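You operate a simulated robot arm through the tools that you are given. There is no shell and no other tool. Be economical: measure what you need, move in short steps, check, and stop when the job is done.

The job below is to be done with a simulated two-armed robot. You get a single attempt, and the scene is never put back.

Task
Put one of the dividers from the inside of the label card rack on the low shelf of the packing bench. Then take the labelled green roll and put it on the bed of the sealer. Then open the samples drawer of the checking bench, fetch the grey sample roll from the inside of the samples drawer of the checking bench and set it on the pale end of the stacking table and shut the drawer again. Then stack the box that says "cord" from the top of the pressing bench on top of the box labelled "organza". Then close the drawer of the pressing bench. Then pull the wide drawer open. The order counts.

Only the result counts: the job must be done as asked and must still hold three seconds after the hand-in. Knocking over, shifting, dropping, spilling or breaking anything else fails it.

Robot
Two 6-joint arms with two-finger parallel grippers on one trunk, on a base that drives. Base frame: it is fixed to the floor where the robot stands at the start and does not move with it; the origin is under the middle of the robot, x ahead of it, y to its left, z up. Lengths are in m, angles in rad, forces in N, time in s.
The left shoulder is at the start at [0.28, 0.185, 1.105], the right one opposite. With the tool pointing down near the work surface each hand reaches from about 0.16 to 0.88 m from the robot's upright axis, wherever it stands, measured 20 degrees to its own side. Places, roughly: bed of the sealer (27x20 cm) [0.52, 0.82, 0.92]; box [-1, 6.5, 0.75]; divider (1x8x6 cm) [1, -0.1, 0.9]; drawer of the pressing bench [-1.1, 6.4, 0.7]; grey sample roll [-3.75, 5.5, 0.75]; labelled green roll [0.75, 0, 1]; low shelf of the packing bench [0.7, 0.4, 0.3]; pale end of the stacking table (36x18 cm) [-4.28, 3.28, 0.78]; samples drawer of the checking bench [-3.8, 5.4, 0.7]; wide drawer [0.7, 0.3, 0.7]. Payload 1.57 kg a hand.
The TCP of each hand is the grasp point between the finger pads, 0.03 m short of the fingertips. In the tool frame z runs along the fingers and y along their closing line. The gripper opens to 0.08 m. The fingers are 0.017 m wide and 0.012 m thick; the gripper's body (0.04 by 0.082 m) begins 0.08 m behind the TCP.
Orientation is that of the tool frame in the base frame, as a unit quaternion [x, y, z, w]. With the fingers straight down and closing along the base's y, the tool's x points along the base's -x, its y along +y and its z along -z.

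Tools
- The arms move only by the tool step_arm. It takes "left_increments", "right_increments" or both (then of equal length, played together; a hand with none holds still); each is a list of rows, each a list of 6 numbers: the shift along the tool's x, y, z in m, then the turn, a rotation vector about the tool's x, y, z in degrees. In form: [[dx, dy, dz, rx, ry, rz], ...]. A call has 1 to 12 rows; each row shifts and turns the commanded pose from where the row before left it, along the tool's axes as they then stand. "left_jaw" and "right_jaw" are, for a hand that has rows, the closure, from 0 (fully open) to 1 (shut), set as the call begins (left out, the last holds). Each row takes 0.2 s and may step no farther than 0.05 m and 0.15 rad from the row before; otherwise, or with a gripper value out of range, the whole call is refused. Where a pose cannot be reached the arm comes as near as it can. A force on the tool above 40 N (or 10 N above the force at the start of the call, whichever is more), or a blocked arm, ends the call early, and 0.2 s more pass. Each finger travels about 0.153 m/s and halts on what it meets, pressing with about 21 N; the grip force reading is that of the motor and also rises with nothing between the fingers. The clock runs only during rows and for 0.2 s after the last one: add rows that do not move to give the fingers time. It gives the time, the measured TCP pose, the force on the tool (base axes), the opening and the grip force at its end, in the units of the frame above (readings bear some noise), with the torque about the TCP (base axes, N m) and any sound that the robot's microphone picked up.
- Cameras (640 x 400 px; columns grow to the right, rows downward): "scene" is now at [0.2168, 0.0314, 1.5251]; the picture's right is [0.48, -0.88, 0.00], its down [-0.77, -0.42, -0.47] and it looks along [0.42, 0.23, -0.88] (base axes); focal length 260 px, centre (320, 200). "left" rides on the left gripper at [0.072, 0.007, -0.122] in its tool frame; the picture's right is [-0.09, 1.00, 0.00], its down [-0.84, -0.08, -0.54] and it looks along [-0.54, -0.05, 0.84] (tool axes); focal length 238 px, centre (320, 200). "right" rides on the right gripper at [0.072, -0.007, -0.122] in its tool frame; the picture's right is [0.09, 1.00, 0.00], its down [-0.84, 0.08, -0.54] and it looks along [-0.54, 0.05, 0.84] (tool axes); focal length 238 px, centre (320, 200).
- snapshot(camera): a new picture of that camera. No time passes.
- lift_body(by): slides the trunk up (or, below 0, down) by that many m; the arms and the scene camera ride with it, the base frame stays. It gives what a move gives, with no picture.
- drive_base(legs): drives the robot by 1 to 6 legs, each [ahead, turn to the left] in m and rad, along the robot's own axes; the way and the turn of a leg run together, so that a leg with both is an arc; at most 1.5 m and 3.142 rad a leg. The arms and the cameras ride along, it lands a little off, and it stops where it bumps. It gives what a move gives.
- turn_head(pan, tilt): turns the head with the scene camera to pan (to the left, within 1.501 rad either way) and tilt (down, from -0.506 to 1.204), counted from straight ahead of the robot. It gives what a move gives.
- locate(camera, pixels): for up to 12 pixels [column, row] of the newest picture of that camera ("zoom" is the newest enlarged one), the place [x, y, z] in the base frame of the surface seen there, good to about 0.002 m. No time passes.
- inspect(camera, box): a new picture of the part [left, top, right, bottom] of that camera's present view, enlarged. No time passes.
- close_job(): hands the job in; it is judged then, once.

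Work in short steps. Measure before you move; look again where a grasp or a placing could have gone wrong, and mend it. You have 124 turns and 128 pictures in all, those below and enlarged ones among them. Open the grippers and draw the arms clear of the work before you hand the job in, unless the task says otherwise; then end with one line.

The tools are called by a JSON object that holds its "op" and its "data". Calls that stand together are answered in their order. step_arm: Moves the arms, as the interface text tells. Its arguments: {"type":"object","properties":{"left_increments":{"type":"array"},"left_jaw":{"type":"number"},"right_increments":{"type":"array"},"right_jaw":{"type":"number"}},"required":[]} The other tools are called the same way: lift_body (by) slides the trunk up or down; drive_base (legs) drives the base; turn_head (pan, tilt) turns the head that bears the scene camera; snapshot (camera) takes a picture; locate (camera, pixels) gives the place of the surface under pixels of a picture; inspect (camera, box) takes an enlarged picture of a part of a camera's view; close_job () hands the job in.

At the start:

```text
time_s: 0.0
left_ee_pos: [0.3783, 0.4189, 1.1606]
left_tool_rot: [0.0, 1.0, 0.0, 0.0]
left_ft_force: [0.4, -0.1, -0.5]
left_wrist_torque: [-0.01, -0.03, -0.02]
left_finger_gap: 0.08
left_gripper_force: 0.1
right_ee_pos: [0.6254, -0.0709, 1.2108]
right_tool_rot: [0.0, 1.0, 0.0, 0.0]
right_ft_force: [0.8, -0.9, -0.4]
right_wrist_torque: [-0.01, -0.05, 0.01]
right_finger_gap: 0.0802
right_gripper_force: 0.0
trunk travel left (down, up): [-0.8, 0.19]
robot x, y, heading: [-0.0025, 0.0017, 0.004]
head pan, tilt: [0.497, 1.077]
```

scene: 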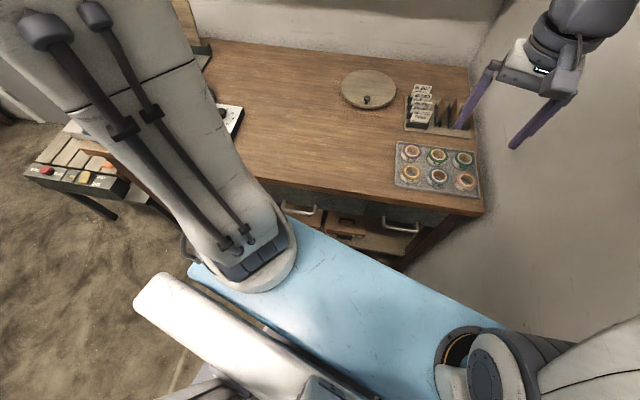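
right: 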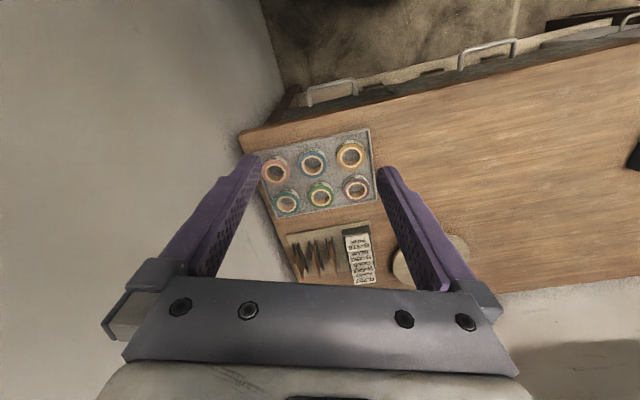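
left: 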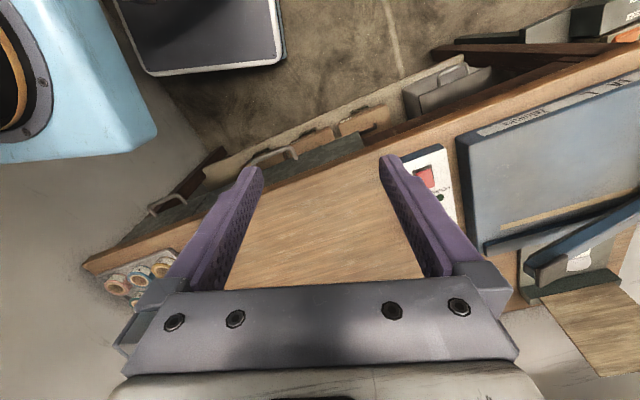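

The right camera shows the roll tray near (315,175) and the card rack with dark dividers near (315,255). I enlarge these.

{"op": "inspect", "data": {"camera": "right", "box": [240, 120, 400, 290]}}

{"op": "inspect", "data": {"camera": "scene", "box": [380, 70, 500, 210]}}

{"op": "inspect", "data": {"camera": "left", "box": [380, 0, 640, 330]}}

```text
2.35 times, centred on (320, 205) of right
```

zoom: 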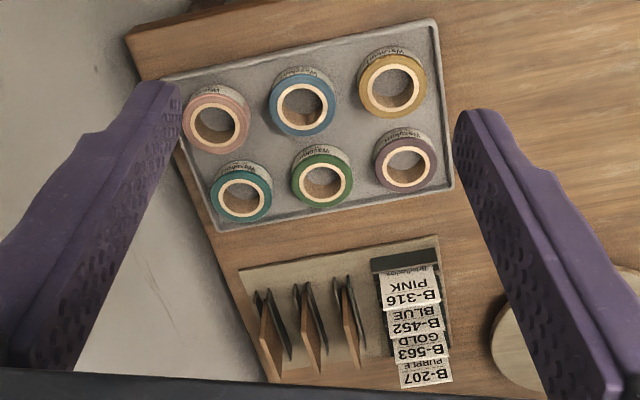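

```text
2.86 times, centred on (440, 140) of scene
```

zoom: 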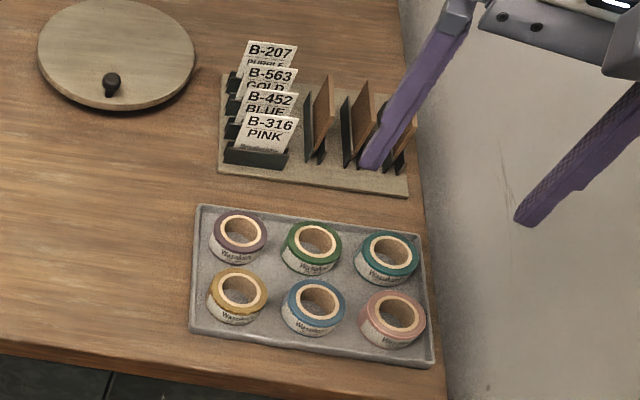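

```text
1.21 times, centred on (510, 165) of left
```

zoom: 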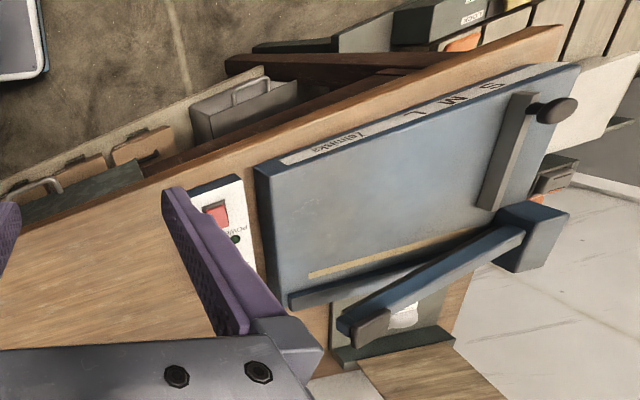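

The rolls and dividers need a closer look, so I enlarge each area of the right view for accurate locating.

{"op": "inspect", "data": {"camera": "right", "box": [280, 225, 376, 285]}}

{"op": "locate", "data": {"camera": "zoom", "pixels": [[100, 100], [200, 100], [300, 100], [100, 200], [150, 200], [200, 200], [250, 200], [300, 200], [300, 300], [200, 300], [100, 300], [400, 200]]}}

{"op": "inspect", "data": {"camera": "right", "box": [260, 135, 372, 215]}}

{"op": "inspect", "data": {"camera": "scene", "box": [400, 80, 480, 130]}}

```text
6.67 times, centred on (328, 255) of right
```

zoom: 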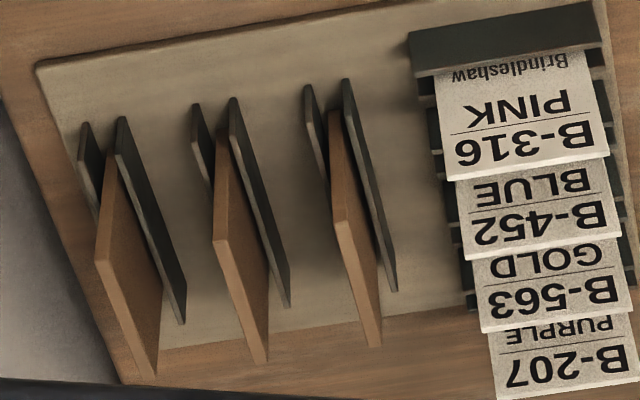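

```text
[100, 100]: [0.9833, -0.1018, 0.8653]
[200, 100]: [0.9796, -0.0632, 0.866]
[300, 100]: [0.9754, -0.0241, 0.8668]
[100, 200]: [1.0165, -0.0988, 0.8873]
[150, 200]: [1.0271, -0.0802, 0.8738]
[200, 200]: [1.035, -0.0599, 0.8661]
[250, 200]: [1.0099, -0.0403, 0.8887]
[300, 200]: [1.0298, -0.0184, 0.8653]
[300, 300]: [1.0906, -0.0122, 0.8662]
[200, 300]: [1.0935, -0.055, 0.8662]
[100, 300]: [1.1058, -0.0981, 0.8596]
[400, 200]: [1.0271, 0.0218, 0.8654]
```

```text
5.00 times, centred on (316, 175) of right
```

zoom: 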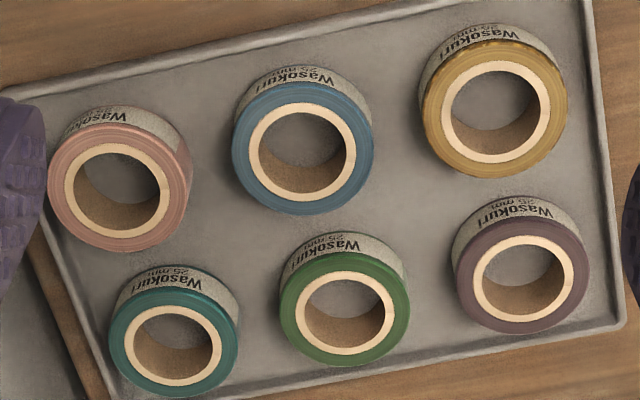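

```text
8.00 times, centred on (440, 105) of scene
```

zoom: 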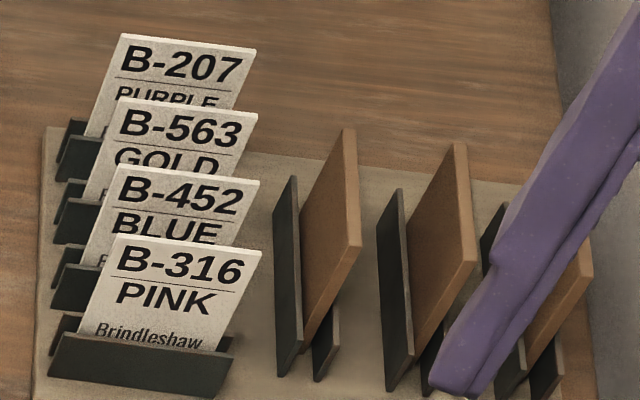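

Dividers are brown panels between dark plates; the green roll is at zoom (345,310) of the second picture. Now I locate key points in the scene and right pictures.

{"op": "locate", "data": {"camera": "scene", "pixels": [[300, 193], [470, 213], [285, 212], [400, 300], [300, 208], [400, 226], [345, 220], [345, 237], [380, 250], [438, 172], [240, 40], [470, 70]]}}

{"op": "inspect", "data": {"camera": "right", "box": [280, 225, 376, 285]}}

{"op": "locate", "data": {"camera": "zoom", "pixels": [[332, 115], [341, 180], [346, 218], [372, 340], [366, 300], [216, 135], [222, 240], [258, 355], [237, 290], [348, 85], [386, 280], [310, 90]]}}

{"op": "locate", "data": {"camera": "right", "pixels": [[321, 185], [311, 200], [322, 206], [332, 195], [321, 196], [320, 183], [305, 195], [350, 185], [287, 204], [314, 165]]}}

```text
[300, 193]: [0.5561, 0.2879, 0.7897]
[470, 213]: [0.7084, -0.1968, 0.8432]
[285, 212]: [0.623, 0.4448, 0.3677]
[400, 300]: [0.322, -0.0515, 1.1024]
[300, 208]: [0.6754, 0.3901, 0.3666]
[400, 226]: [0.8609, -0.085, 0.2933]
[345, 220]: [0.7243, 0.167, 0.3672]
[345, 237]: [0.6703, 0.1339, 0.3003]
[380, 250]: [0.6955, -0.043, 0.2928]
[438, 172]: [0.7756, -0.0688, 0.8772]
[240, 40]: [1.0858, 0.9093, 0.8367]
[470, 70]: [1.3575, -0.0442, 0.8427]
```

```text
6.67 times, centred on (328, 255) of right
```

zoom: 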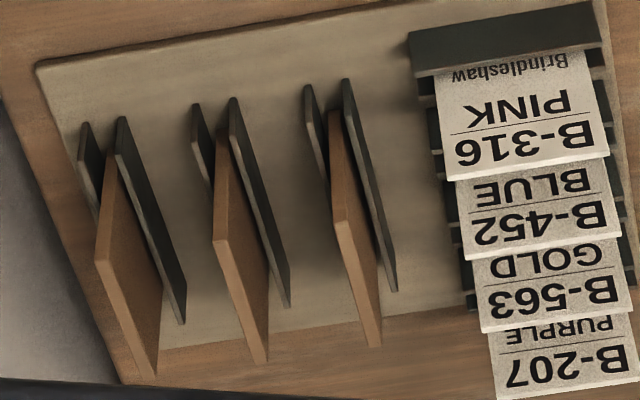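

```text
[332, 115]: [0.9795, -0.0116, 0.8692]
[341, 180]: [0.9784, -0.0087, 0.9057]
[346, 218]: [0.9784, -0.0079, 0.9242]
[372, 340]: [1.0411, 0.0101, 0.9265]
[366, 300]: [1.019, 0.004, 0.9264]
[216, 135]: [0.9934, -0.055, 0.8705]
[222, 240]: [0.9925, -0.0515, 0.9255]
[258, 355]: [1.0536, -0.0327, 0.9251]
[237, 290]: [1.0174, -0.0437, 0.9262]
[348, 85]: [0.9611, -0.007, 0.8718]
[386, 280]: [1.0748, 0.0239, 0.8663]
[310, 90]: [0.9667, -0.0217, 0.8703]
```

```text
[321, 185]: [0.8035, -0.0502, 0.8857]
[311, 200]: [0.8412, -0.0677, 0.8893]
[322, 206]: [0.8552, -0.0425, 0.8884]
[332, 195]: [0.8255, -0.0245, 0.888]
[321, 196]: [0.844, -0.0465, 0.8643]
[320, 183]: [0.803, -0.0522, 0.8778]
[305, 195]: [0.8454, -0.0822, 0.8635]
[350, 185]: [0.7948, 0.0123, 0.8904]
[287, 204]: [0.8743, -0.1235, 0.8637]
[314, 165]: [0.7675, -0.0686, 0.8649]
```

The bench is turned about 16° from my axes. I check how far the base extends, the wall on the right, and the outermost divider before driving closer.

{"op": "locate", "data": {"camera": "left", "pixels": [[200, 65], [280, 60], [140, 60], [120, 140], [345, 125], [275, 155], [165, 205], [450, 85], [480, 200]]}}

{"op": "inspect", "data": {"camera": "right", "box": [280, 225, 376, 285]}}

{"op": "locate", "data": {"camera": "zoom", "pixels": [[104, 180], [97, 262], [125, 320], [150, 372], [122, 125], [180, 315], [165, 260], [84, 130], [20, 250], [580, 200], [575, 290], [430, 40]]}}

{"op": "turn_head", "data": {"pan": 0.3, "tilt": 0.7}}

{"op": "snapshot", "data": {"camera": "scene"}}

```text
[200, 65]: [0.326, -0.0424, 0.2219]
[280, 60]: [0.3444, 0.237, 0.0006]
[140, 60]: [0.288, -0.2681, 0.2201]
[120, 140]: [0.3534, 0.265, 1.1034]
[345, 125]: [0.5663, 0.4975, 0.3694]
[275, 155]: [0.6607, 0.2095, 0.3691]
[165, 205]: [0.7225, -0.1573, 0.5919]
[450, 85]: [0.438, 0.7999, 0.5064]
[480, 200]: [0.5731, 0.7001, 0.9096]
```

```text
6.67 times, centred on (328, 255) of right
```

zoom: 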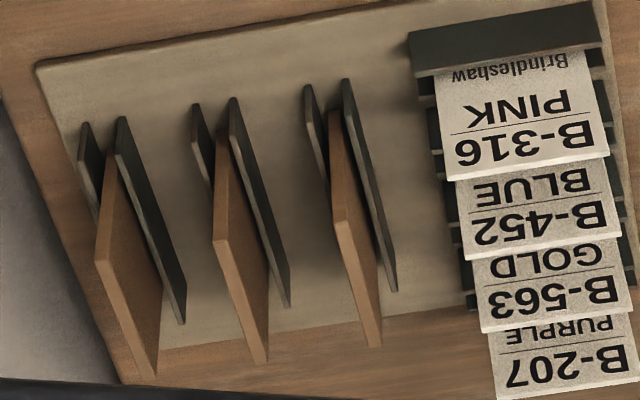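

```text
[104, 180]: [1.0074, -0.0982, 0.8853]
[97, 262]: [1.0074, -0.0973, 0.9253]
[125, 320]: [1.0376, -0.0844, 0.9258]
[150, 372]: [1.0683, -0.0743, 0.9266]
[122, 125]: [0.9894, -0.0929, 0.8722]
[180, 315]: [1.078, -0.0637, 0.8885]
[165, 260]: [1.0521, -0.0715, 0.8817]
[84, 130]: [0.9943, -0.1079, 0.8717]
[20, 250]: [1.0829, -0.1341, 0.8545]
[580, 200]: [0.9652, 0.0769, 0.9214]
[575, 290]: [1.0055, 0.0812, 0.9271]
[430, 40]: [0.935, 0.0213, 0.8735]
```

```text
time_s: 0.8
left_ee_pos: [0.3781, 0.4195, 1.1609]
left_tool_rot: [0.0, 1.0, -0.001, 0.0]
left_ft_force: [-0.1, -0.3, -0.3]
left_wrist_torque: [-0.03, 0.02, -0.03]
left_finger_gap: 0.08
left_gripper_force: 0.0
right_ee_pos: [0.6256, -0.0693, 1.2105]
right_tool_rot: [0.0, 1.0, 0.001, 0.0]
right_ft_force: [-0.3, -0.9, 0.4]
right_wrist_torque: [0.0, -0.01, 0.02]
right_finger_gap: 0.08
right_gripper_force: 0.0
trunk travel left (down, up): [-0.8, 0.19]
robot x, y, heading: [0.0, -0.002, 0.0]
head pan, tilt: [0.3, 0.7]
```

```text
116 pictures are left
```

scene: 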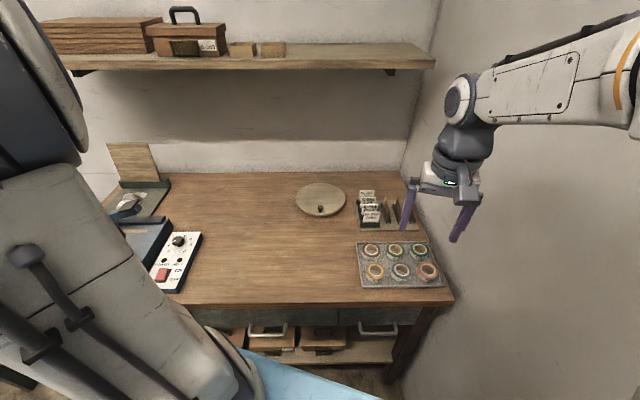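

The base is 0.22 m high with its front at x≈0.33, so I can roll closer. I locate the right wall and the bench edge, since the outer divider sits near the wall.

{"op": "locate", "data": {"camera": "scene", "pixels": [[500, 200], [520, 280], [480, 330], [415, 190], [430, 305], [250, 303], [270, 360], [380, 355], [170, 270], [110, 150], [350, 390], [420, 100]]}}

{"op": "inspect", "data": {"camera": "scene", "box": [180, 290, 460, 400]}}

{"op": "locate", "data": {"camera": "zoom", "pixels": [[200, 90], [400, 90], [180, 150], [400, 200], [190, 220], [330, 150], [300, 270], [140, 170], [500, 120], [460, 140]]}}

```text
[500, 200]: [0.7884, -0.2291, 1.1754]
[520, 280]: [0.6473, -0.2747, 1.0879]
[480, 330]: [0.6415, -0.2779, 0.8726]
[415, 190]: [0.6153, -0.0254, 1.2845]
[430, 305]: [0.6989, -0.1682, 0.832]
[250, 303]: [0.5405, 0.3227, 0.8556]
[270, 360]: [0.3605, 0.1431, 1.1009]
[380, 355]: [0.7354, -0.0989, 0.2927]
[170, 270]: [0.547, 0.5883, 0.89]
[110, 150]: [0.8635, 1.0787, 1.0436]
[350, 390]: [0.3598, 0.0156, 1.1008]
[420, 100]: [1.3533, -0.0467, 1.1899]
```

```text
2.29 times, centred on (320, 345) of scene
```

zoom: 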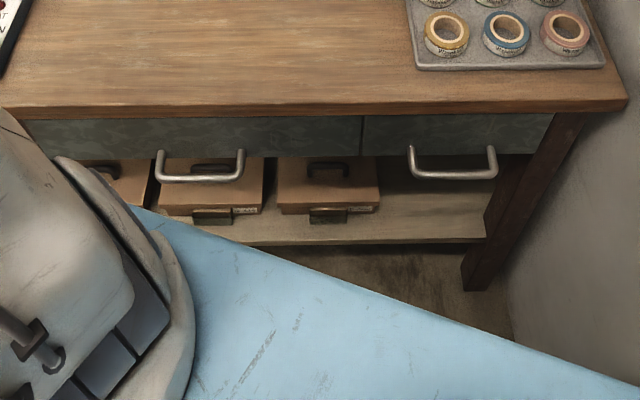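

```text
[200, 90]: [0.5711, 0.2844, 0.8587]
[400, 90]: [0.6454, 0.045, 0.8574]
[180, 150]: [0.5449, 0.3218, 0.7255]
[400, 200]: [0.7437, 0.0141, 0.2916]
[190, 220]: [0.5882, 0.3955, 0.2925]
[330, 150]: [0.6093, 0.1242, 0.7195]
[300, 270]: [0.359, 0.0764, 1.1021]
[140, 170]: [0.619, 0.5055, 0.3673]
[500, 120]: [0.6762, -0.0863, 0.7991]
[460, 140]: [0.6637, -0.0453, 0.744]
```

The bench faces 0.30 rad left of my heading, with the wall at y'≈−0.45 in its frame, so I'll use the inner divider. The shelf (z 0.292) is free at its right end. I turn to square up with the bench and roll 0.2 m ahead.

{"op": "drive_base", "data": {"legs": [[0, 0.3], [0.2, 0]]}}

{"op": "snapshot", "data": {"camera": "right"}}

```text
time_s: 3.4
left_ee_pos: [0.4245, 0.576, 1.1605]
left_tool_rot: [-0.154, 0.988, 0.0, 0.0]
left_ft_force: [0.8, -0.7, 0.3]
left_wrist_torque: [0.0, 0.0, 0.03]
left_finger_gap: 0.0804
left_gripper_force: 0.1
right_ee_pos: [0.81, 0.1856, 1.2108]
right_tool_rot: [-0.153, 0.988, 0.0, 0.001]
right_ft_force: [0.0, -0.6, 0.5]
right_wrist_torque: [0.0, -0.03, -0.02]
right_finger_gap: 0.0801
right_gripper_force: 0.0
trunk travel left (down, up): [-0.8, 0.19]
robot x, y, heading: [0.1923, 0.0612, 0.309]
head pan, tilt: [0.3, 0.7]
```

```text
114 pictures are left
```

right: 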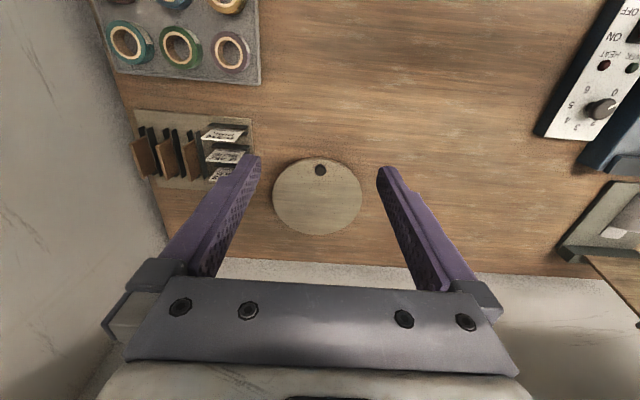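

The robot is at heading 0.309; the inner divider's top centre is about 0.137 ahead and 0.236 right of the TCP. I move there high, with the jaw half-shut, then look again.

{"op": "step_arm", "data": {"right_increments": [[-0.0195, -0.0337, 0.022, 0, 0, 0], [-0.0195, -0.0337, 0.022, 0, 0, 0], [-0.0195, -0.0337, 0.022, 0, 0, 0], [-0.0195, -0.0337, 0.022, 0, 0, 0], [-0.0195, -0.0337, 0.022, 0, 0, 0], [-0.0195, -0.0337, 0.022, 0, 0, 0], [-0.0195, -0.0337, 0.022, 0, 0, 0]], "right_jaw": 0.5}}

{"op": "inspect", "data": {"camera": "right", "box": [200, 80, 440, 230]}}

```text
time_s: 5.0
left_ee_pos: [0.4244, 0.5751, 1.1607]
left_tool_rot: [-0.153, 0.988, 0.0, 0.0]
left_ft_force: [-0.4, -0.2, 0.9]
left_wrist_torque: [-0.03, 0.0, -0.01]
left_finger_gap: 0.08
left_gripper_force: 0.1
right_ee_pos: [1.0125, 0.0022, 1.0555]
right_tool_rot: [-0.154, 0.988, 0.0, -0.001]
right_ft_force: [-0.5, 0.6, 0.9]
right_wrist_torque: [0.01, 0.0, 0.0]
right_finger_gap: 0.0399
right_gripper_force: 0.2
trunk travel left (down, up): [-0.8, 0.19]
robot x, y, heading: [0.1934, 0.0649, 0.307]
head pan, tilt: [0.3, 0.7]
```

```text
2.67 times, centred on (320, 155) of right
```

zoom: 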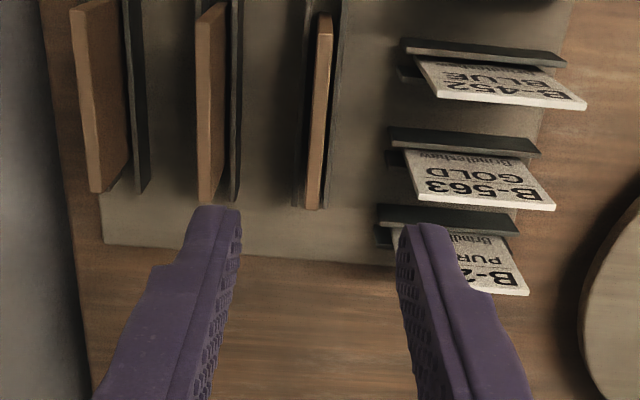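

The divider's top edge runs from zoom (325,25) to (312,205). I locate it and its neighbours.

{"op": "locate", "data": {"camera": "zoom", "pixels": [[324, 30], [320, 110], [313, 200], [307, 150], [332, 120], [206, 120], [206, 190], [236, 120], [410, 160], [395, 135], [385, 220], [300, 180]]}}

```text
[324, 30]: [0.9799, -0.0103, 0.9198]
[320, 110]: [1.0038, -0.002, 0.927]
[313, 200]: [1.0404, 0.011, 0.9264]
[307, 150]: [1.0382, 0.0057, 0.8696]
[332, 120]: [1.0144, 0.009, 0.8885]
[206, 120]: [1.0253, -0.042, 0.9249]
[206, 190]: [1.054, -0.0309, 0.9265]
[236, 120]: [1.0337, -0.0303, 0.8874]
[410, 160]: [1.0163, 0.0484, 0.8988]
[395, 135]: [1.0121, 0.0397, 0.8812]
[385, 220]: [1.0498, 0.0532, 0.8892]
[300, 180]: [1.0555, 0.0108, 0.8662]
```

TCP (1.0125, 0.0022) is on the divider line within 1 mm, top z 0.926, plate tops 0.889. I go straight down to TCP z≈0.929 and close.

{"op": "step_arm", "data": {"right_increments": [[0, 0, 0.042, 0, 0, 0], [0, 0, 0.042, 0, 0, 0], [0, 0, 0.042, 0, 0, 1.5], [0, 0, 0, 0, 0, 0]]}}

{"op": "step_arm", "data": {"right_increments": [[0, 0, 0, 0, 0, 0], [0, 0, 0, 0, 0, 0], [0, 0, 0, 0, 0, 0]], "right_jaw": 1}}

{"op": "inspect", "data": {"camera": "right", "box": [160, 40, 480, 300]}}

```text
time_s: 6.0
left_ee_pos: [0.4252, 0.5751, 1.1615]
left_tool_rot: [-0.154, 0.988, 0.001, 0.0]
left_ft_force: [-0.6, 0.2, -0.3]
left_wrist_torque: [0.0, 0.02, -0.01]
left_finger_gap: 0.08
left_gripper_force: 0.0
right_ee_pos: [1.0116, 0.0022, 0.9348]
right_tool_rot: [-0.141, 0.99, 0.0, 0.0]
right_ft_force: [0.2, 0.2, -1.7]
right_wrist_torque: [-0.01, 0.0, 0.02]
right_finger_gap: 0.0399
right_gripper_force: 0.2
trunk travel left (down, up): [-0.8, 0.19]
robot x, y, heading: [0.1907, 0.0597, 0.314]
head pan, tilt: [0.3, 0.7]
```

```text
time_s: 6.8
left_ee_pos: [0.4262, 0.576, 1.1609]
left_tool_rot: [-0.154, 0.988, 0.0, 0.0]
left_ft_force: [0.7, -0.8, 0.4]
left_wrist_torque: [-0.05, 0.04, -0.02]
left_finger_gap: 0.0798
left_gripper_force: 0.0
right_ee_pos: [1.0125, 0.0027, 0.9338]
right_tool_rot: [-0.141, 0.99, 0.0, 0.001]
right_ft_force: [0.8, -0.5, -0.4]
right_wrist_torque: [-0.05, -0.02, 0.03]
right_finger_gap: 0.0046
right_gripper_force: 20.9
trunk travel left (down, up): [-0.8, 0.19]
robot x, y, heading: [0.1941, 0.0642, 0.307]
head pan, tilt: [0.3, 0.7]
```

```text
1.54 times, centred on (320, 170) of right
```

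zoom: 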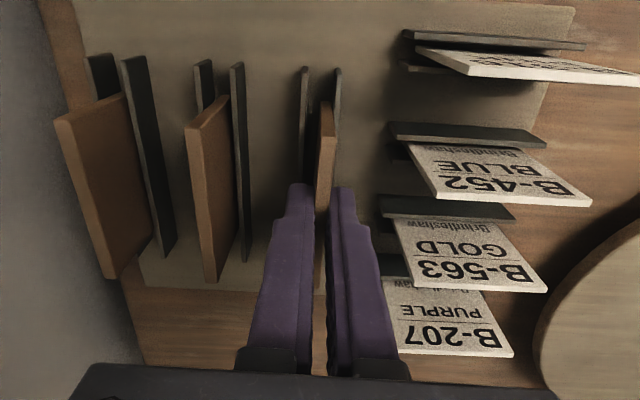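

Gap 0.0046 with force: the divider is held. I lift it straight up.

{"op": "step_arm", "data": {"right_increments": [[0, 0, -0.03, 0, 0, 0], [0, 0, -0.03, 0, 0, 0], [0, 0, -0.04, 0, 0, 0], [0, 0, -0.05, 0, 0, 0], [0, 0, -0.05, 0, 0, 0], [0, 0, -0.05, 0, 0, 0]]}}

{"op": "snapshot", "data": {"camera": "right"}}

{"op": "snapshot", "data": {"camera": "scene"}}

```text
time_s: 8.2
left_ee_pos: [0.4257, 0.5746, 1.1604]
left_tool_rot: [-0.154, 0.988, 0.0, 0.0]
left_ft_force: [-0.8, 0.2, -0.1]
left_wrist_torque: [-0.01, 0.01, 0.02]
left_finger_gap: 0.08
left_gripper_force: 0.1
right_ee_pos: [1.0124, 0.0018, 1.1847]
right_tool_rot: [-0.141, 0.99, -0.001, 0.0]
right_ft_force: [0.0, -0.1, 0.0]
right_wrist_torque: [-0.01, 0.01, 0.01]
right_finger_gap: 0.0048
right_gripper_force: 21.3
trunk travel left (down, up): [-0.8, 0.19]
robot x, y, heading: [0.1953, 0.0627, 0.308]
head pan, tilt: [0.3, 0.7]
```

```text
111 pictures are left
```

right: 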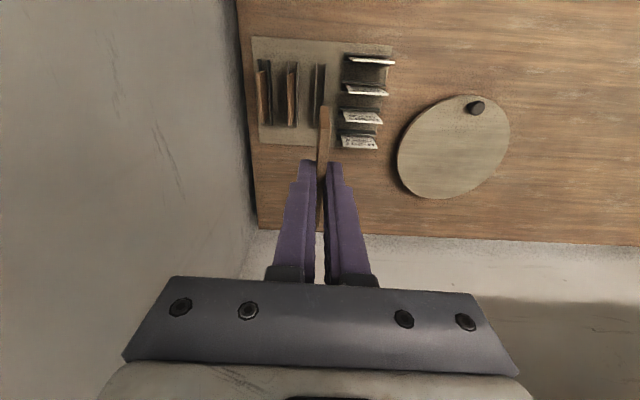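

```text
110 pictures are left
```

scene: 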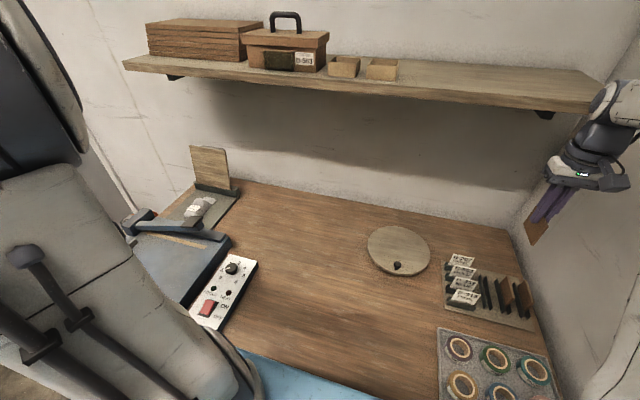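

The divider is clear (pixel ~(322,125)). I draw the right hand back toward me, and look both ways to check the room behind before reversing.

{"op": "step_arm", "data": {"right_increments": [[0.045, 0.01, 0, 0, 0, 0], [0.045, 0.01, 0, 0, 0, 0], [0.045, 0.01, 0, 0, 0, 0], [0.045, 0.01, 0, 0, 0, 0], [0.045, 0.01, 0, 0, 0, 0]]}}

{"op": "turn_head", "data": {"pan": 1.5, "tilt": 0.4}}

{"op": "snapshot", "data": {"camera": "scene"}}

{"op": "turn_head", "data": {"pan": -1.5, "tilt": 0.5}}

{"op": "snapshot", "data": {"camera": "scene"}}

```text
time_s: 9.4
left_ee_pos: [0.4252, 0.5757, 1.1598]
left_tool_rot: [-0.153, 0.988, 0.0, 0.0]
left_ft_force: [0.3, 0.7, 0.7]
left_wrist_torque: [-0.01, 0.01, -0.01]
left_finger_gap: 0.0801
left_gripper_force: 0.2
right_ee_pos: [0.78, -0.0133, 1.1837]
right_tool_rot: [-0.141, 0.99, 0.001, 0.0]
right_ft_force: [0.0, -0.5, 0.0]
right_wrist_torque: [-0.02, 0.04, -0.01]
right_finger_gap: 0.0047
right_gripper_force: 21.0
trunk travel left (down, up): [-0.8, 0.19]
robot x, y, heading: [0.1895, 0.0635, 0.307]
head pan, tilt: [0.3, 0.7]
```

```text
time_s: 10.8
left_ee_pos: [0.4261, 0.5764, 1.1598]
left_tool_rot: [-0.154, 0.988, 0.0, 0.0]
left_ft_force: [-0.4, -0.3, 0.5]
left_wrist_torque: [-0.04, 0.02, -0.03]
left_finger_gap: 0.08
left_gripper_force: 0.1
right_ee_pos: [0.7808, -0.0124, 1.1847]
right_tool_rot: [-0.141, 0.99, 0.0, 0.0]
right_ft_force: [0.4, -0.1, -0.9]
right_wrist_torque: [0.03, 0.01, 0.01]
right_finger_gap: 0.0046
right_gripper_force: 21.4
trunk travel left (down, up): [-0.8, 0.19]
robot x, y, heading: [0.1888, 0.0635, 0.312]
head pan, tilt: [1.499, 0.4]
```

```text
109 pictures are left
```

scene: 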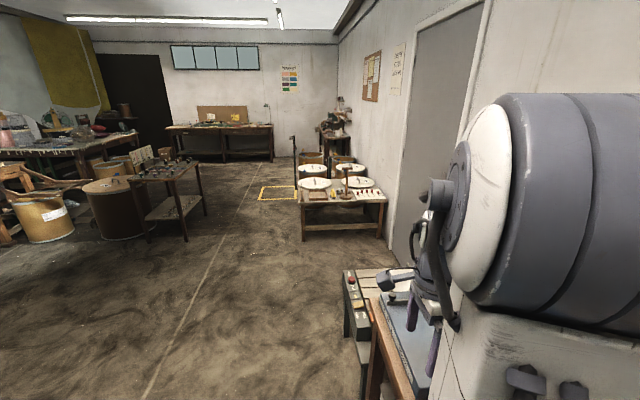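

```text
time_s: 13.4
left_ee_pos: [0.425, 0.5764, 1.1604]
left_tool_rot: [-0.153, 0.988, 0.0, 0.0]
left_ft_force: [-0.6, 0.1, 1.2]
left_wrist_torque: [-0.01, 0.0, -0.02]
left_finger_gap: 0.0799
left_gripper_force: 0.1
right_ee_pos: [0.7805, -0.0133, 1.1839]
right_tool_rot: [-0.141, 0.99, 0.0, 0.0]
right_ft_force: [0.2, -0.1, -0.5]
right_wrist_torque: [0.0, 0.0, -0.01]
right_finger_gap: 0.0046
right_gripper_force: 20.6
trunk travel left (down, up): [-0.8, 0.19]
robot x, y, heading: [0.1935, 0.0634, 0.31]
head pan, tilt: [-1.499, 0.499]
```

```text
108 pictures are left
```

scene: 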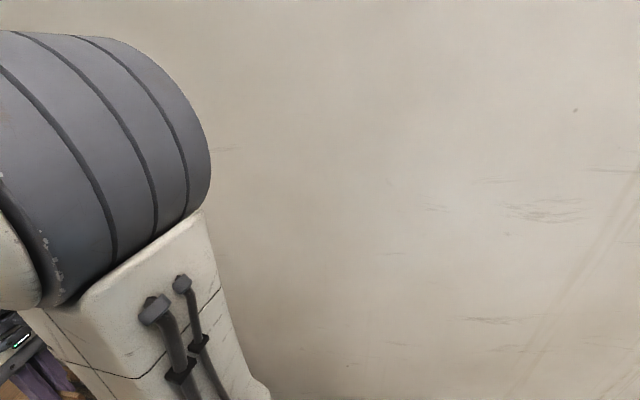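

Behind and to the left is open floor; the wall runs parallel on my right. I back up 0.4 m and look at the bench front.

{"op": "drive_base", "data": {"legs": [[-0.4, 0]]}}

{"op": "turn_head", "data": {"pan": -0.2, "tilt": 0.75}}

{"op": "lift_body", "data": {"by": -0.5}}

{"op": "snapshot", "data": {"camera": "scene"}}

```text
time_s: 16.0
left_ee_pos: [0.0708, 0.486, 1.1598]
left_tool_rot: [-0.17, 0.985, -0.002, 0.001]
left_ft_force: [-0.2, 0.9, 0.1]
left_wrist_torque: [-0.13, -0.05, 0.02]
left_finger_gap: 0.0803
left_gripper_force: 0.1
right_ee_pos: [0.4403, -0.0903, 1.1842]
right_tool_rot: [-0.157, 0.988, -0.001, 0.001]
right_ft_force: [-0.3, 1.4, -0.5]
right_wrist_torque: [-0.08, 0.01, -0.02]
right_finger_gap: 0.0046
right_gripper_force: 20.9
trunk travel left (down, up): [-0.8, 0.19]
robot x, y, heading: [-0.1587, -0.0096, 0.405]
head pan, tilt: [-1.499, 0.499]
stopped in leg 1: the robot was blocked; the commanded pose is now the measured one
```

```text
time_s: 17.5
left_ee_pos: [0.0697, 0.4866, 1.1603]
left_tool_rot: [-0.169, 0.986, -0.002, -0.001]
left_ft_force: [-1.1, -0.3, -0.2]
left_wrist_torque: [-0.03, -0.03, 0.01]
left_finger_gap: 0.0799
left_gripper_force: 0.0
right_ee_pos: [0.4409, -0.091, 1.1837]
right_tool_rot: [-0.157, 0.988, 0.001, 0.0]
right_ft_force: [-0.4, 0.2, -0.4]
right_wrist_torque: [-0.01, -0.04, -0.03]
right_finger_gap: 0.0046
right_gripper_force: 20.5
trunk travel left (down, up): [-0.8, 0.19]
robot x, y, heading: [-0.1595, -0.0088, 0.41]
head pan, tilt: [-0.201, 0.75]
```

```text
refused: -0.5 is not a number from -0.4 to 0.4
```

```text
107 pictures are left
```

scene: 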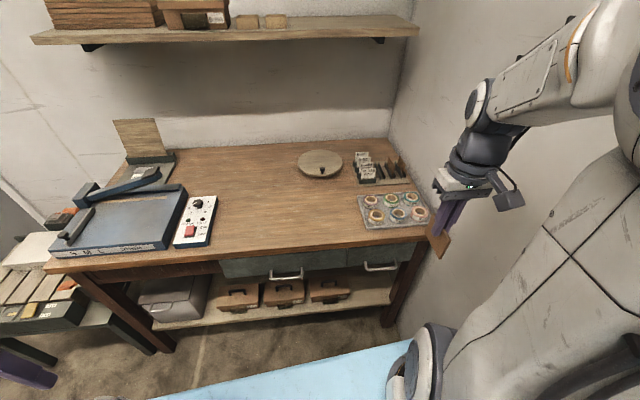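

I bumped something at the right rear and got turned to 0.405. I nudge forward and turn back square, then lower the trunk.

{"op": "drive_base", "data": {"legs": [[0.05, 0], [0, -0.1]]}}

{"op": "lift_body", "data": {"by": -0.35}}

{"op": "snapshot", "data": {"camera": "scene"}}

```text
time_s: 18.9
left_ee_pos: [0.1631, 0.4796, 1.1604]
left_tool_rot: [-0.12, 0.993, -0.001, -0.001]
left_ft_force: [0.2, -0.3, -0.4]
left_wrist_torque: [-0.02, 0.03, 0.03]
left_finger_gap: 0.0798
left_gripper_force: 0.1
right_ee_pos: [0.4742, -0.1315, 1.1844]
right_tool_rot: [-0.108, 0.994, 0.001, 0.0]
right_ft_force: [-0.2, 0.1, 0.0]
right_wrist_torque: [0.0, -0.02, -0.01]
right_finger_gap: 0.0046
right_gripper_force: 21.4
trunk travel left (down, up): [-0.8, 0.19]
robot x, y, heading: [-0.1113, 0.0083, 0.305]
head pan, tilt: [-0.201, 0.75]
```

```text
time_s: 22.4
left_ee_pos: [0.1629, 0.4797, 0.8109]
left_tool_rot: [-0.12, 0.993, -0.001, -0.001]
left_ft_force: [0.3, -0.5, 0.8]
left_wrist_torque: [-0.02, 0.01, 0.01]
left_finger_gap: 0.08
left_gripper_force: 0.0
right_ee_pos: [0.4741, -0.1317, 0.8329]
right_tool_rot: [-0.108, 0.994, 0.001, 0.0]
right_ft_force: [-0.5, 0.1, 0.1]
right_wrist_torque: [0.01, 0.02, -0.01]
right_finger_gap: 0.0043
right_gripper_force: 20.6
trunk travel left (down, up): [-0.45, 0.54]
robot x, y, heading: [-0.1091, 0.0082, 0.308]
head pan, tilt: [-0.201, 0.75]
```

```text
106 pictures are left
```

scene: 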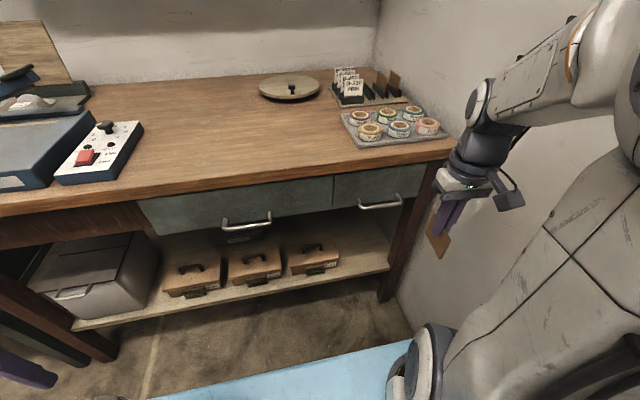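

The shelf shows clear space right of the three boxes, near (362,262). I locate its extents and the drawer fronts.

{"op": "locate", "data": {"camera": "scene", "pixels": [[345, 280], [385, 268], [360, 258], [345, 240], [375, 235], [335, 268], [335, 248], [385, 240], [145, 215], [250, 222], [332, 192], [380, 206]]}}

{"op": "inspect", "data": {"camera": "scene", "box": [130, 160, 450, 340]}}

```text
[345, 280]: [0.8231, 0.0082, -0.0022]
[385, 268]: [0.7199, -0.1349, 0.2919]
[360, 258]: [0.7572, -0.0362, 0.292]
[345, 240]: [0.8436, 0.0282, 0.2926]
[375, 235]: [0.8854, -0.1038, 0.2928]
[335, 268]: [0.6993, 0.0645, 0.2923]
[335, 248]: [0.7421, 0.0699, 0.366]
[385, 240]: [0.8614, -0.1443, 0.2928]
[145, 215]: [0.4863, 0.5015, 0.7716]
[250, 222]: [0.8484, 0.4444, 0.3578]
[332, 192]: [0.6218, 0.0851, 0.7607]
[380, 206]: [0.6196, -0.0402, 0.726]
```

```text
2.00 times, centred on (290, 250) of scene
```

zoom: 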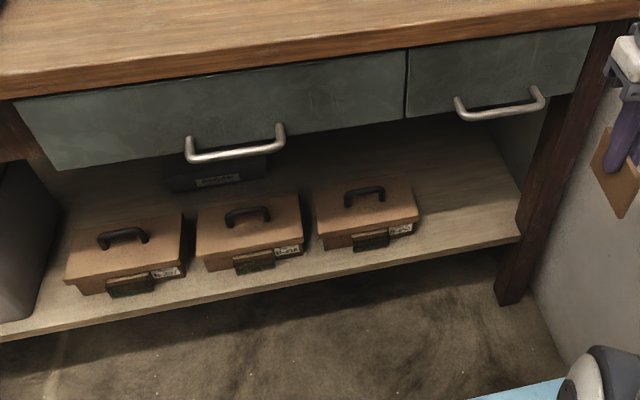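

Free shelf spot: about y' −0.16…−0.34, so I aim at y'≈−0.25, TCP x'≈0.73. I lower the trunk 0.3 so the hand is beneath drawer level.

{"op": "lift_body", "data": {"by": -0.3}}

{"op": "step_arm", "data": {"right_increments": [[0, 0.01, 0, 0, 0, -5], [0, 0.01, 0, 0, -8, 0], [-0.02, 0, 0, 0, -8, 0], [-0.02, 0, 0.006, 0, -8, 0], [-0.02, 0, 0.01, 0, -8, 0]]}}

{"op": "snapshot", "data": {"camera": "scene"}}

```text
time_s: 25.4
left_ee_pos: [0.1638, 0.4792, 0.5104]
left_tool_rot: [-0.12, 0.993, -0.001, -0.001]
left_ft_force: [0.0, -1.1, 1.0]
left_wrist_torque: [0.01, 0.02, -0.01]
left_finger_gap: 0.08
left_gripper_force: 0.0
right_ee_pos: [0.4748, -0.1325, 0.5336]
right_tool_rot: [-0.108, 0.994, 0.0, 0.0]
right_ft_force: [0.5, 0.6, -0.6]
right_wrist_torque: [0.02, 0.01, -0.01]
right_finger_gap: 0.0048
right_gripper_force: 21.0
trunk travel left (down, up): [-0.15, 0.84]
robot x, y, heading: [-0.1134, 0.0084, 0.303]
head pan, tilt: [-0.201, 0.75]
```

```text
time_s: 26.6
left_ee_pos: [0.1641, 0.4802, 0.5099]
left_tool_rot: [-0.121, 0.993, -0.001, 0.0]
left_ft_force: [-1.0, -0.1, -0.2]
left_wrist_torque: [-0.02, 0.0, -0.01]
left_finger_gap: 0.0802
left_gripper_force: 0.0
right_ee_pos: [0.5302, -0.0953, 0.5354]
right_tool_rot: [-0.145, 0.95, 0.041, 0.274]
right_ft_force: [-0.2, -0.4, -1.2]
right_wrist_torque: [-0.01, 0.02, -0.01]
right_finger_gap: 0.0047
right_gripper_force: 20.9
trunk travel left (down, up): [-0.15, 0.84]
robot x, y, heading: [-0.1154, 0.0124, 0.306]
head pan, tilt: [-0.201, 0.75]
```

```text
104 pictures are left
```

scene: 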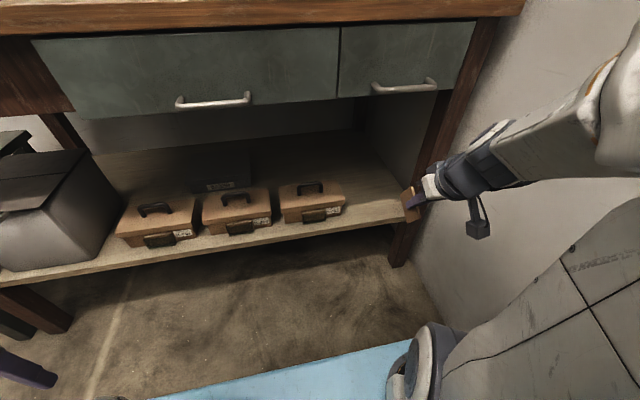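

The hand is pitched 32° and tracks fine at y'≈−0.251. I continue pitching to horizontal while easing forward.

{"op": "step_arm", "data": {"right_increments": [[-0.021, 0, 0.013, 0, -8.3, 0], [-0.019, 0, 0.016, 0, -8.3, 0], [-0.0167, 0, 0.0186, 0, -8.3, 0], [-0.0136, 0, 0.021, 0, -8.3, 0], [-0.0106, 0, 0.0227, 0, -8.3, 0], [-0.007, 0, 0.024, 0, -8.3, 0], [-0.0035, 0, 0.0248, 0, -8.2, 0]]}}

{"op": "snapshot", "data": {"camera": "scene"}}

{"op": "snapshot", "data": {"camera": "right"}}

```text
time_s: 28.2
left_ee_pos: [0.163, 0.4808, 0.5102]
left_tool_rot: [-0.12, 0.993, 0.0, -0.001]
left_ft_force: [-0.7, 0.2, -1.3]
left_wrist_torque: [0.01, 0.01, -0.01]
left_finger_gap: 0.0799
left_gripper_force: 0.1
right_ee_pos: [0.7175, -0.0536, 0.5606]
right_tool_rot: [-0.104, 0.7, 0.113, 0.697]
right_ft_force: [0.8, 0.0, -0.5]
right_wrist_torque: [0.0, 0.01, 0.0]
right_finger_gap: 0.0047
right_gripper_force: 20.7
right hand out of reach, approached as far as the arm can: row 3, 6, 7
trunk travel left (down, up): [-0.15, 0.84]
robot x, y, heading: [-0.114, 0.0088, 0.305]
head pan, tilt: [-0.201, 0.75]
```

```text
103 pictures are left
```

scene: 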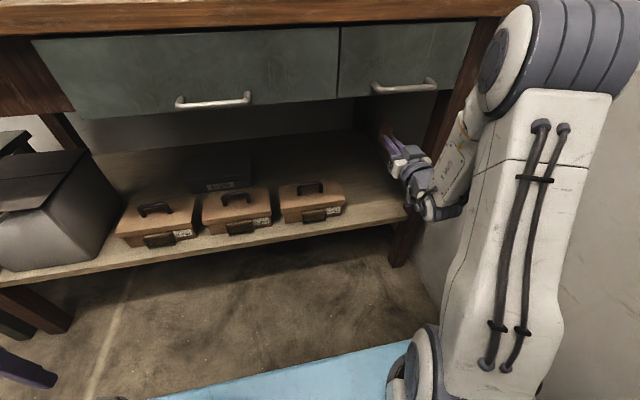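

```text
102 pictures are left
```

right: 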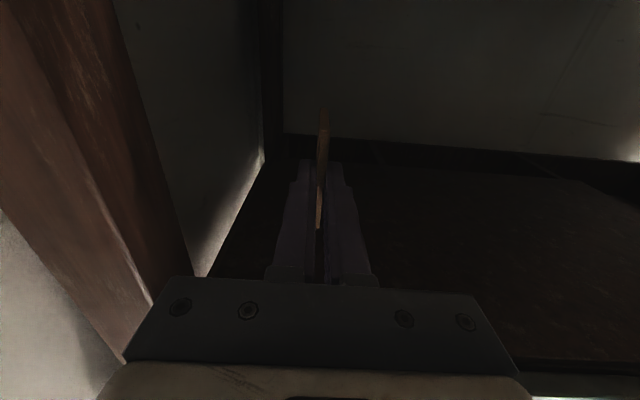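

The hand is horizontal at TCP (0.718,−0.054,0.561), with the elbow up. I check where the elbow and forearm are relative to the bench edge and drawer handle.

{"op": "locate", "data": {"camera": "scene", "pixels": [[495, 60], [540, 10], [470, 115], [450, 150], [435, 180], [405, 170], [430, 82], [400, 215]]}}

{"op": "inspect", "data": {"camera": "scene", "box": [340, 60, 640, 240]}}

```text
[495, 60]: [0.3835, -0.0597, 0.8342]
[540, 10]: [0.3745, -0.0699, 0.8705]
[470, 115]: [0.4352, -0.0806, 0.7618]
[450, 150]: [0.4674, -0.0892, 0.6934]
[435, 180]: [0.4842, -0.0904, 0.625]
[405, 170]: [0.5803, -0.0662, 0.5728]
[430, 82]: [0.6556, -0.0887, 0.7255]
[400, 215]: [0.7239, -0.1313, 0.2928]
```

```text
2.13 times, centred on (490, 150) of scene
```

zoom: 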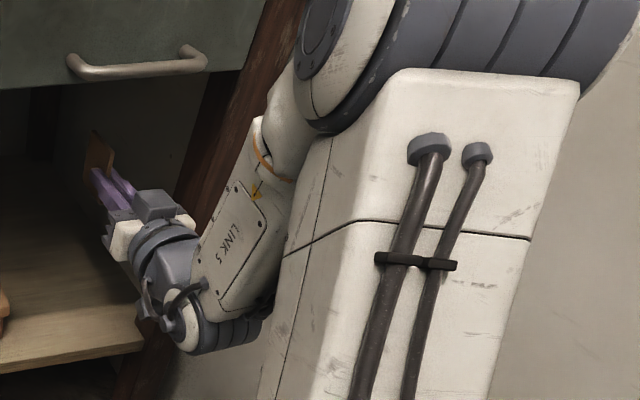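

The elbow stays in front of the bench. I lower the trunk 0.15, which brings the hand to z≈0.41.

{"op": "lift_body", "data": {"by": -0.148}}

{"op": "step_arm", "data": {"right_increments": [[0, 0.009, 0.025, 0, 0, 0], [0, 0.009, 0.025, 0, 0, 0], [-0.02, 0, 0, 0, 0, 0], [-0.02, 0, 0, 0, 0, 0]]}}

{"op": "snapshot", "data": {"camera": "scene"}}

{"op": "snapshot", "data": {"camera": "right"}}

```text
time_s: 29.9
left_ee_pos: [0.164, 0.4804, 0.363]
left_tool_rot: [-0.121, 0.993, -0.001, -0.001]
left_ft_force: [-0.2, 0.8, 0.8]
left_wrist_torque: [0.0, 0.03, -0.02]
left_finger_gap: 0.0798
left_gripper_force: 0.1
right_ee_pos: [0.7157, -0.0531, 0.4133]
right_tool_rot: [-0.105, 0.701, 0.112, 0.697]
right_ft_force: [-0.8, 0.7, -0.4]
right_wrist_torque: [0.03, -0.02, 0.02]
right_finger_gap: 0.0047
right_gripper_force: 20.9
trunk travel left (down, up): [-0.002, 0.988]
robot x, y, heading: [-0.1106, 0.0078, 0.307]
head pan, tilt: [-0.201, 0.75]
```

```text
time_s: 30.9
left_ee_pos: [0.164, 0.4796, 0.3624]
left_tool_rot: [-0.12, 0.993, -0.001, -0.001]
left_ft_force: [0.3, -0.3, -0.3]
left_wrist_torque: [0.0, -0.01, 0.02]
left_finger_gap: 0.08
left_gripper_force: 0.0
right_ee_pos: [0.7591, -0.0199, 0.4534]
right_tool_rot: [-0.105, 0.701, 0.113, 0.696]
right_ft_force: [-0.8, 0.7, -0.2]
right_wrist_torque: [-0.01, 0.0, -0.01]
right_finger_gap: 0.0044
right_gripper_force: 21.0
trunk travel left (down, up): [-0.002, 0.988]
robot x, y, heading: [-0.1102, 0.0092, 0.305]
head pan, tilt: [-0.201, 0.75]
```

```text
100 pictures are left
```

scene: 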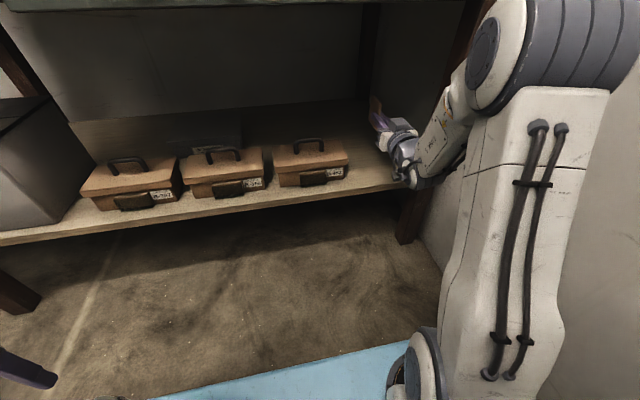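

```text
99 pictures are left
```

right: 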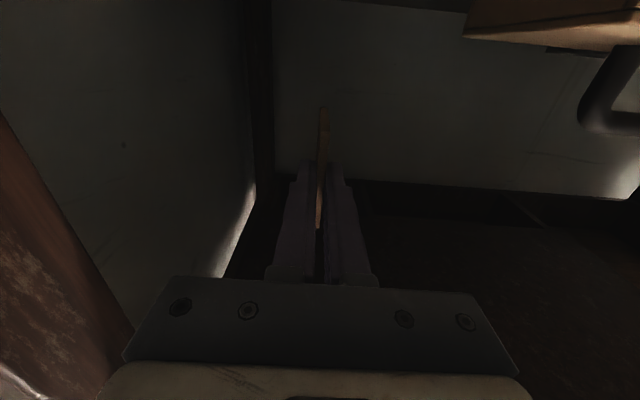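

My sign was off: with the hand level, tool x points down, so the camera hangs below. I'll roll +90° about the fingers so the divider lies flat and the camera goes to the left side, then pitch the nose down 28°.

{"op": "step_arm", "data": {"right_increments": [[0, 0, 0, 0, 0, 8.2], [0, 0, 0, 0, 0, 8.2], [0, 0, 0, 0, 0, 8.2], [0, 0, 0, 0, 0, 8.2], [0, 0, 0, 0, 0, 8.2], [0, 0, 0, 0, 0, 8.2], [0, 0, 0, 0, 0, 8.2], [0, 0, 0, 0, 0, 8.2], [0, 0, 0, 0, 0, 8.2], [0, 0, 0, 0, 0, 8.2], [0, 0, 0, 0, 0, 8.2]]}}

{"op": "step_arm", "data": {"right_increments": [[0, 0, 0, 7, 0, 0], [0, 0, 0, 7, 0, 0], [0, 0, 0, 7, 0, 0], [0, 0, 0, 7, 0, 0]]}}

{"op": "inspect", "data": {"camera": "scene", "box": [240, 40, 500, 220]}}

```text
time_s: 33.3
left_ee_pos: [0.1649, 0.4798, 0.3624]
left_tool_rot: [-0.12, 0.993, 0.0, -0.001]
left_ft_force: [-0.8, 0.5, -0.4]
left_wrist_torque: [-0.01, -0.05, -0.03]
left_finger_gap: 0.08
left_gripper_force: 0.1
right_ee_pos: [0.7594, -0.0211, 0.4529]
right_tool_rot: [0.422, 0.569, 0.574, 0.411]
right_ft_force: [0.1, 0.0, 0.1]
right_wrist_torque: [-0.02, 0.0, -0.02]
right_finger_gap: 0.0047
right_gripper_force: 20.6
trunk travel left (down, up): [-0.002, 0.988]
robot x, y, heading: [-0.1141, 0.0101, 0.305]
head pan, tilt: [-0.201, 0.75]
```

```text
time_s: 34.3
left_ee_pos: [0.1637, 0.4796, 0.3615]
left_tool_rot: [-0.121, 0.993, -0.002, 0.0]
left_ft_force: [0.0, 0.5, -0.2]
left_wrist_torque: [-0.02, 0.0, 0.02]
left_finger_gap: 0.0803
left_gripper_force: 0.0
right_ee_pos: [0.7594, -0.0205, 0.4529]
right_tool_rot: [0.509, 0.691, 0.419, 0.297]
right_ft_force: [-0.2, 1.0, -0.4]
right_wrist_torque: [0.0, 0.01, -0.03]
right_finger_gap: 0.0046
right_gripper_force: 20.8
trunk travel left (down, up): [-0.002, 0.988]
robot x, y, heading: [-0.113, 0.0087, 0.302]
head pan, tilt: [-0.201, 0.75]
```

```text
2.22 times, centred on (370, 130) of scene
```

zoom: 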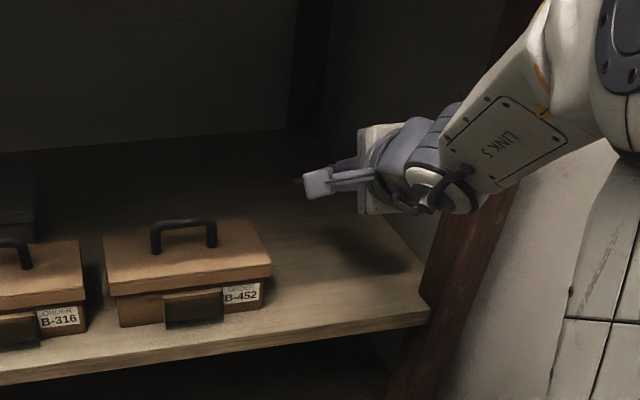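

The divider is flat-ish, nose-down 28°. I lower 0.11 m vertically, watching the force.

{"op": "step_arm", "data": {"right_increments": [[0, -0.0265, 0.0141, 0, 0, 0], [0, -0.0265, 0.0141, 0, 0, 0], [0, -0.0265, 0.0141, 0, 0, 0], [0, -0.0177, 0.0094, 0, 0, 0], [0, 0, 0, 0, 0, 0]]}}

{"op": "inspect", "data": {"camera": "scene", "box": [240, 40, 500, 220]}}

{"op": "snapshot", "data": {"camera": "right"}}

```text
time_s: 35.5
left_ee_pos: [0.1632, 0.4796, 0.3623]
left_tool_rot: [-0.12, 0.993, -0.001, 0.0]
left_ft_force: [0.7, 0.5, 0.1]
left_wrist_torque: [-0.02, 0.0, 0.04]
left_finger_gap: 0.0802
left_gripper_force: 0.0
right_ee_pos: [0.7587, -0.0189, 0.3387]
right_tool_rot: [0.51, 0.69, 0.419, 0.297]
right_ft_force: [0.7, 0.5, -0.2]
right_wrist_torque: [-0.01, 0.01, -0.01]
right_finger_gap: 0.0046
right_gripper_force: 21.3
trunk travel left (down, up): [-0.002, 0.988]
robot x, y, heading: [-0.1115, 0.0077, 0.302]
head pan, tilt: [-0.201, 0.75]
```

```text
2.22 times, centred on (370, 130) of scene
```

zoom: 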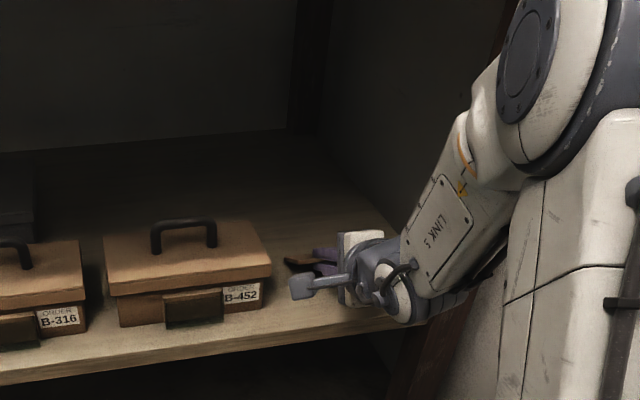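

```text
96 pictures are left
```

right: 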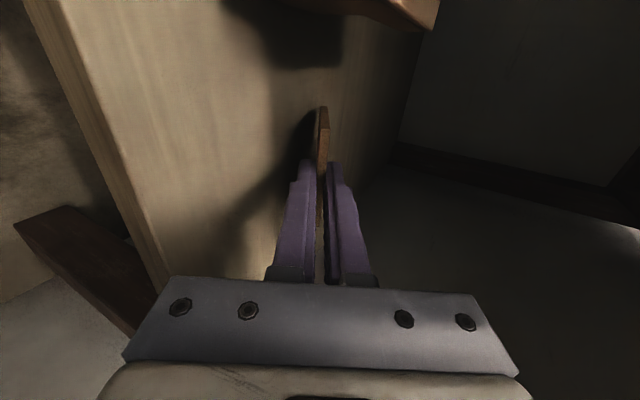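

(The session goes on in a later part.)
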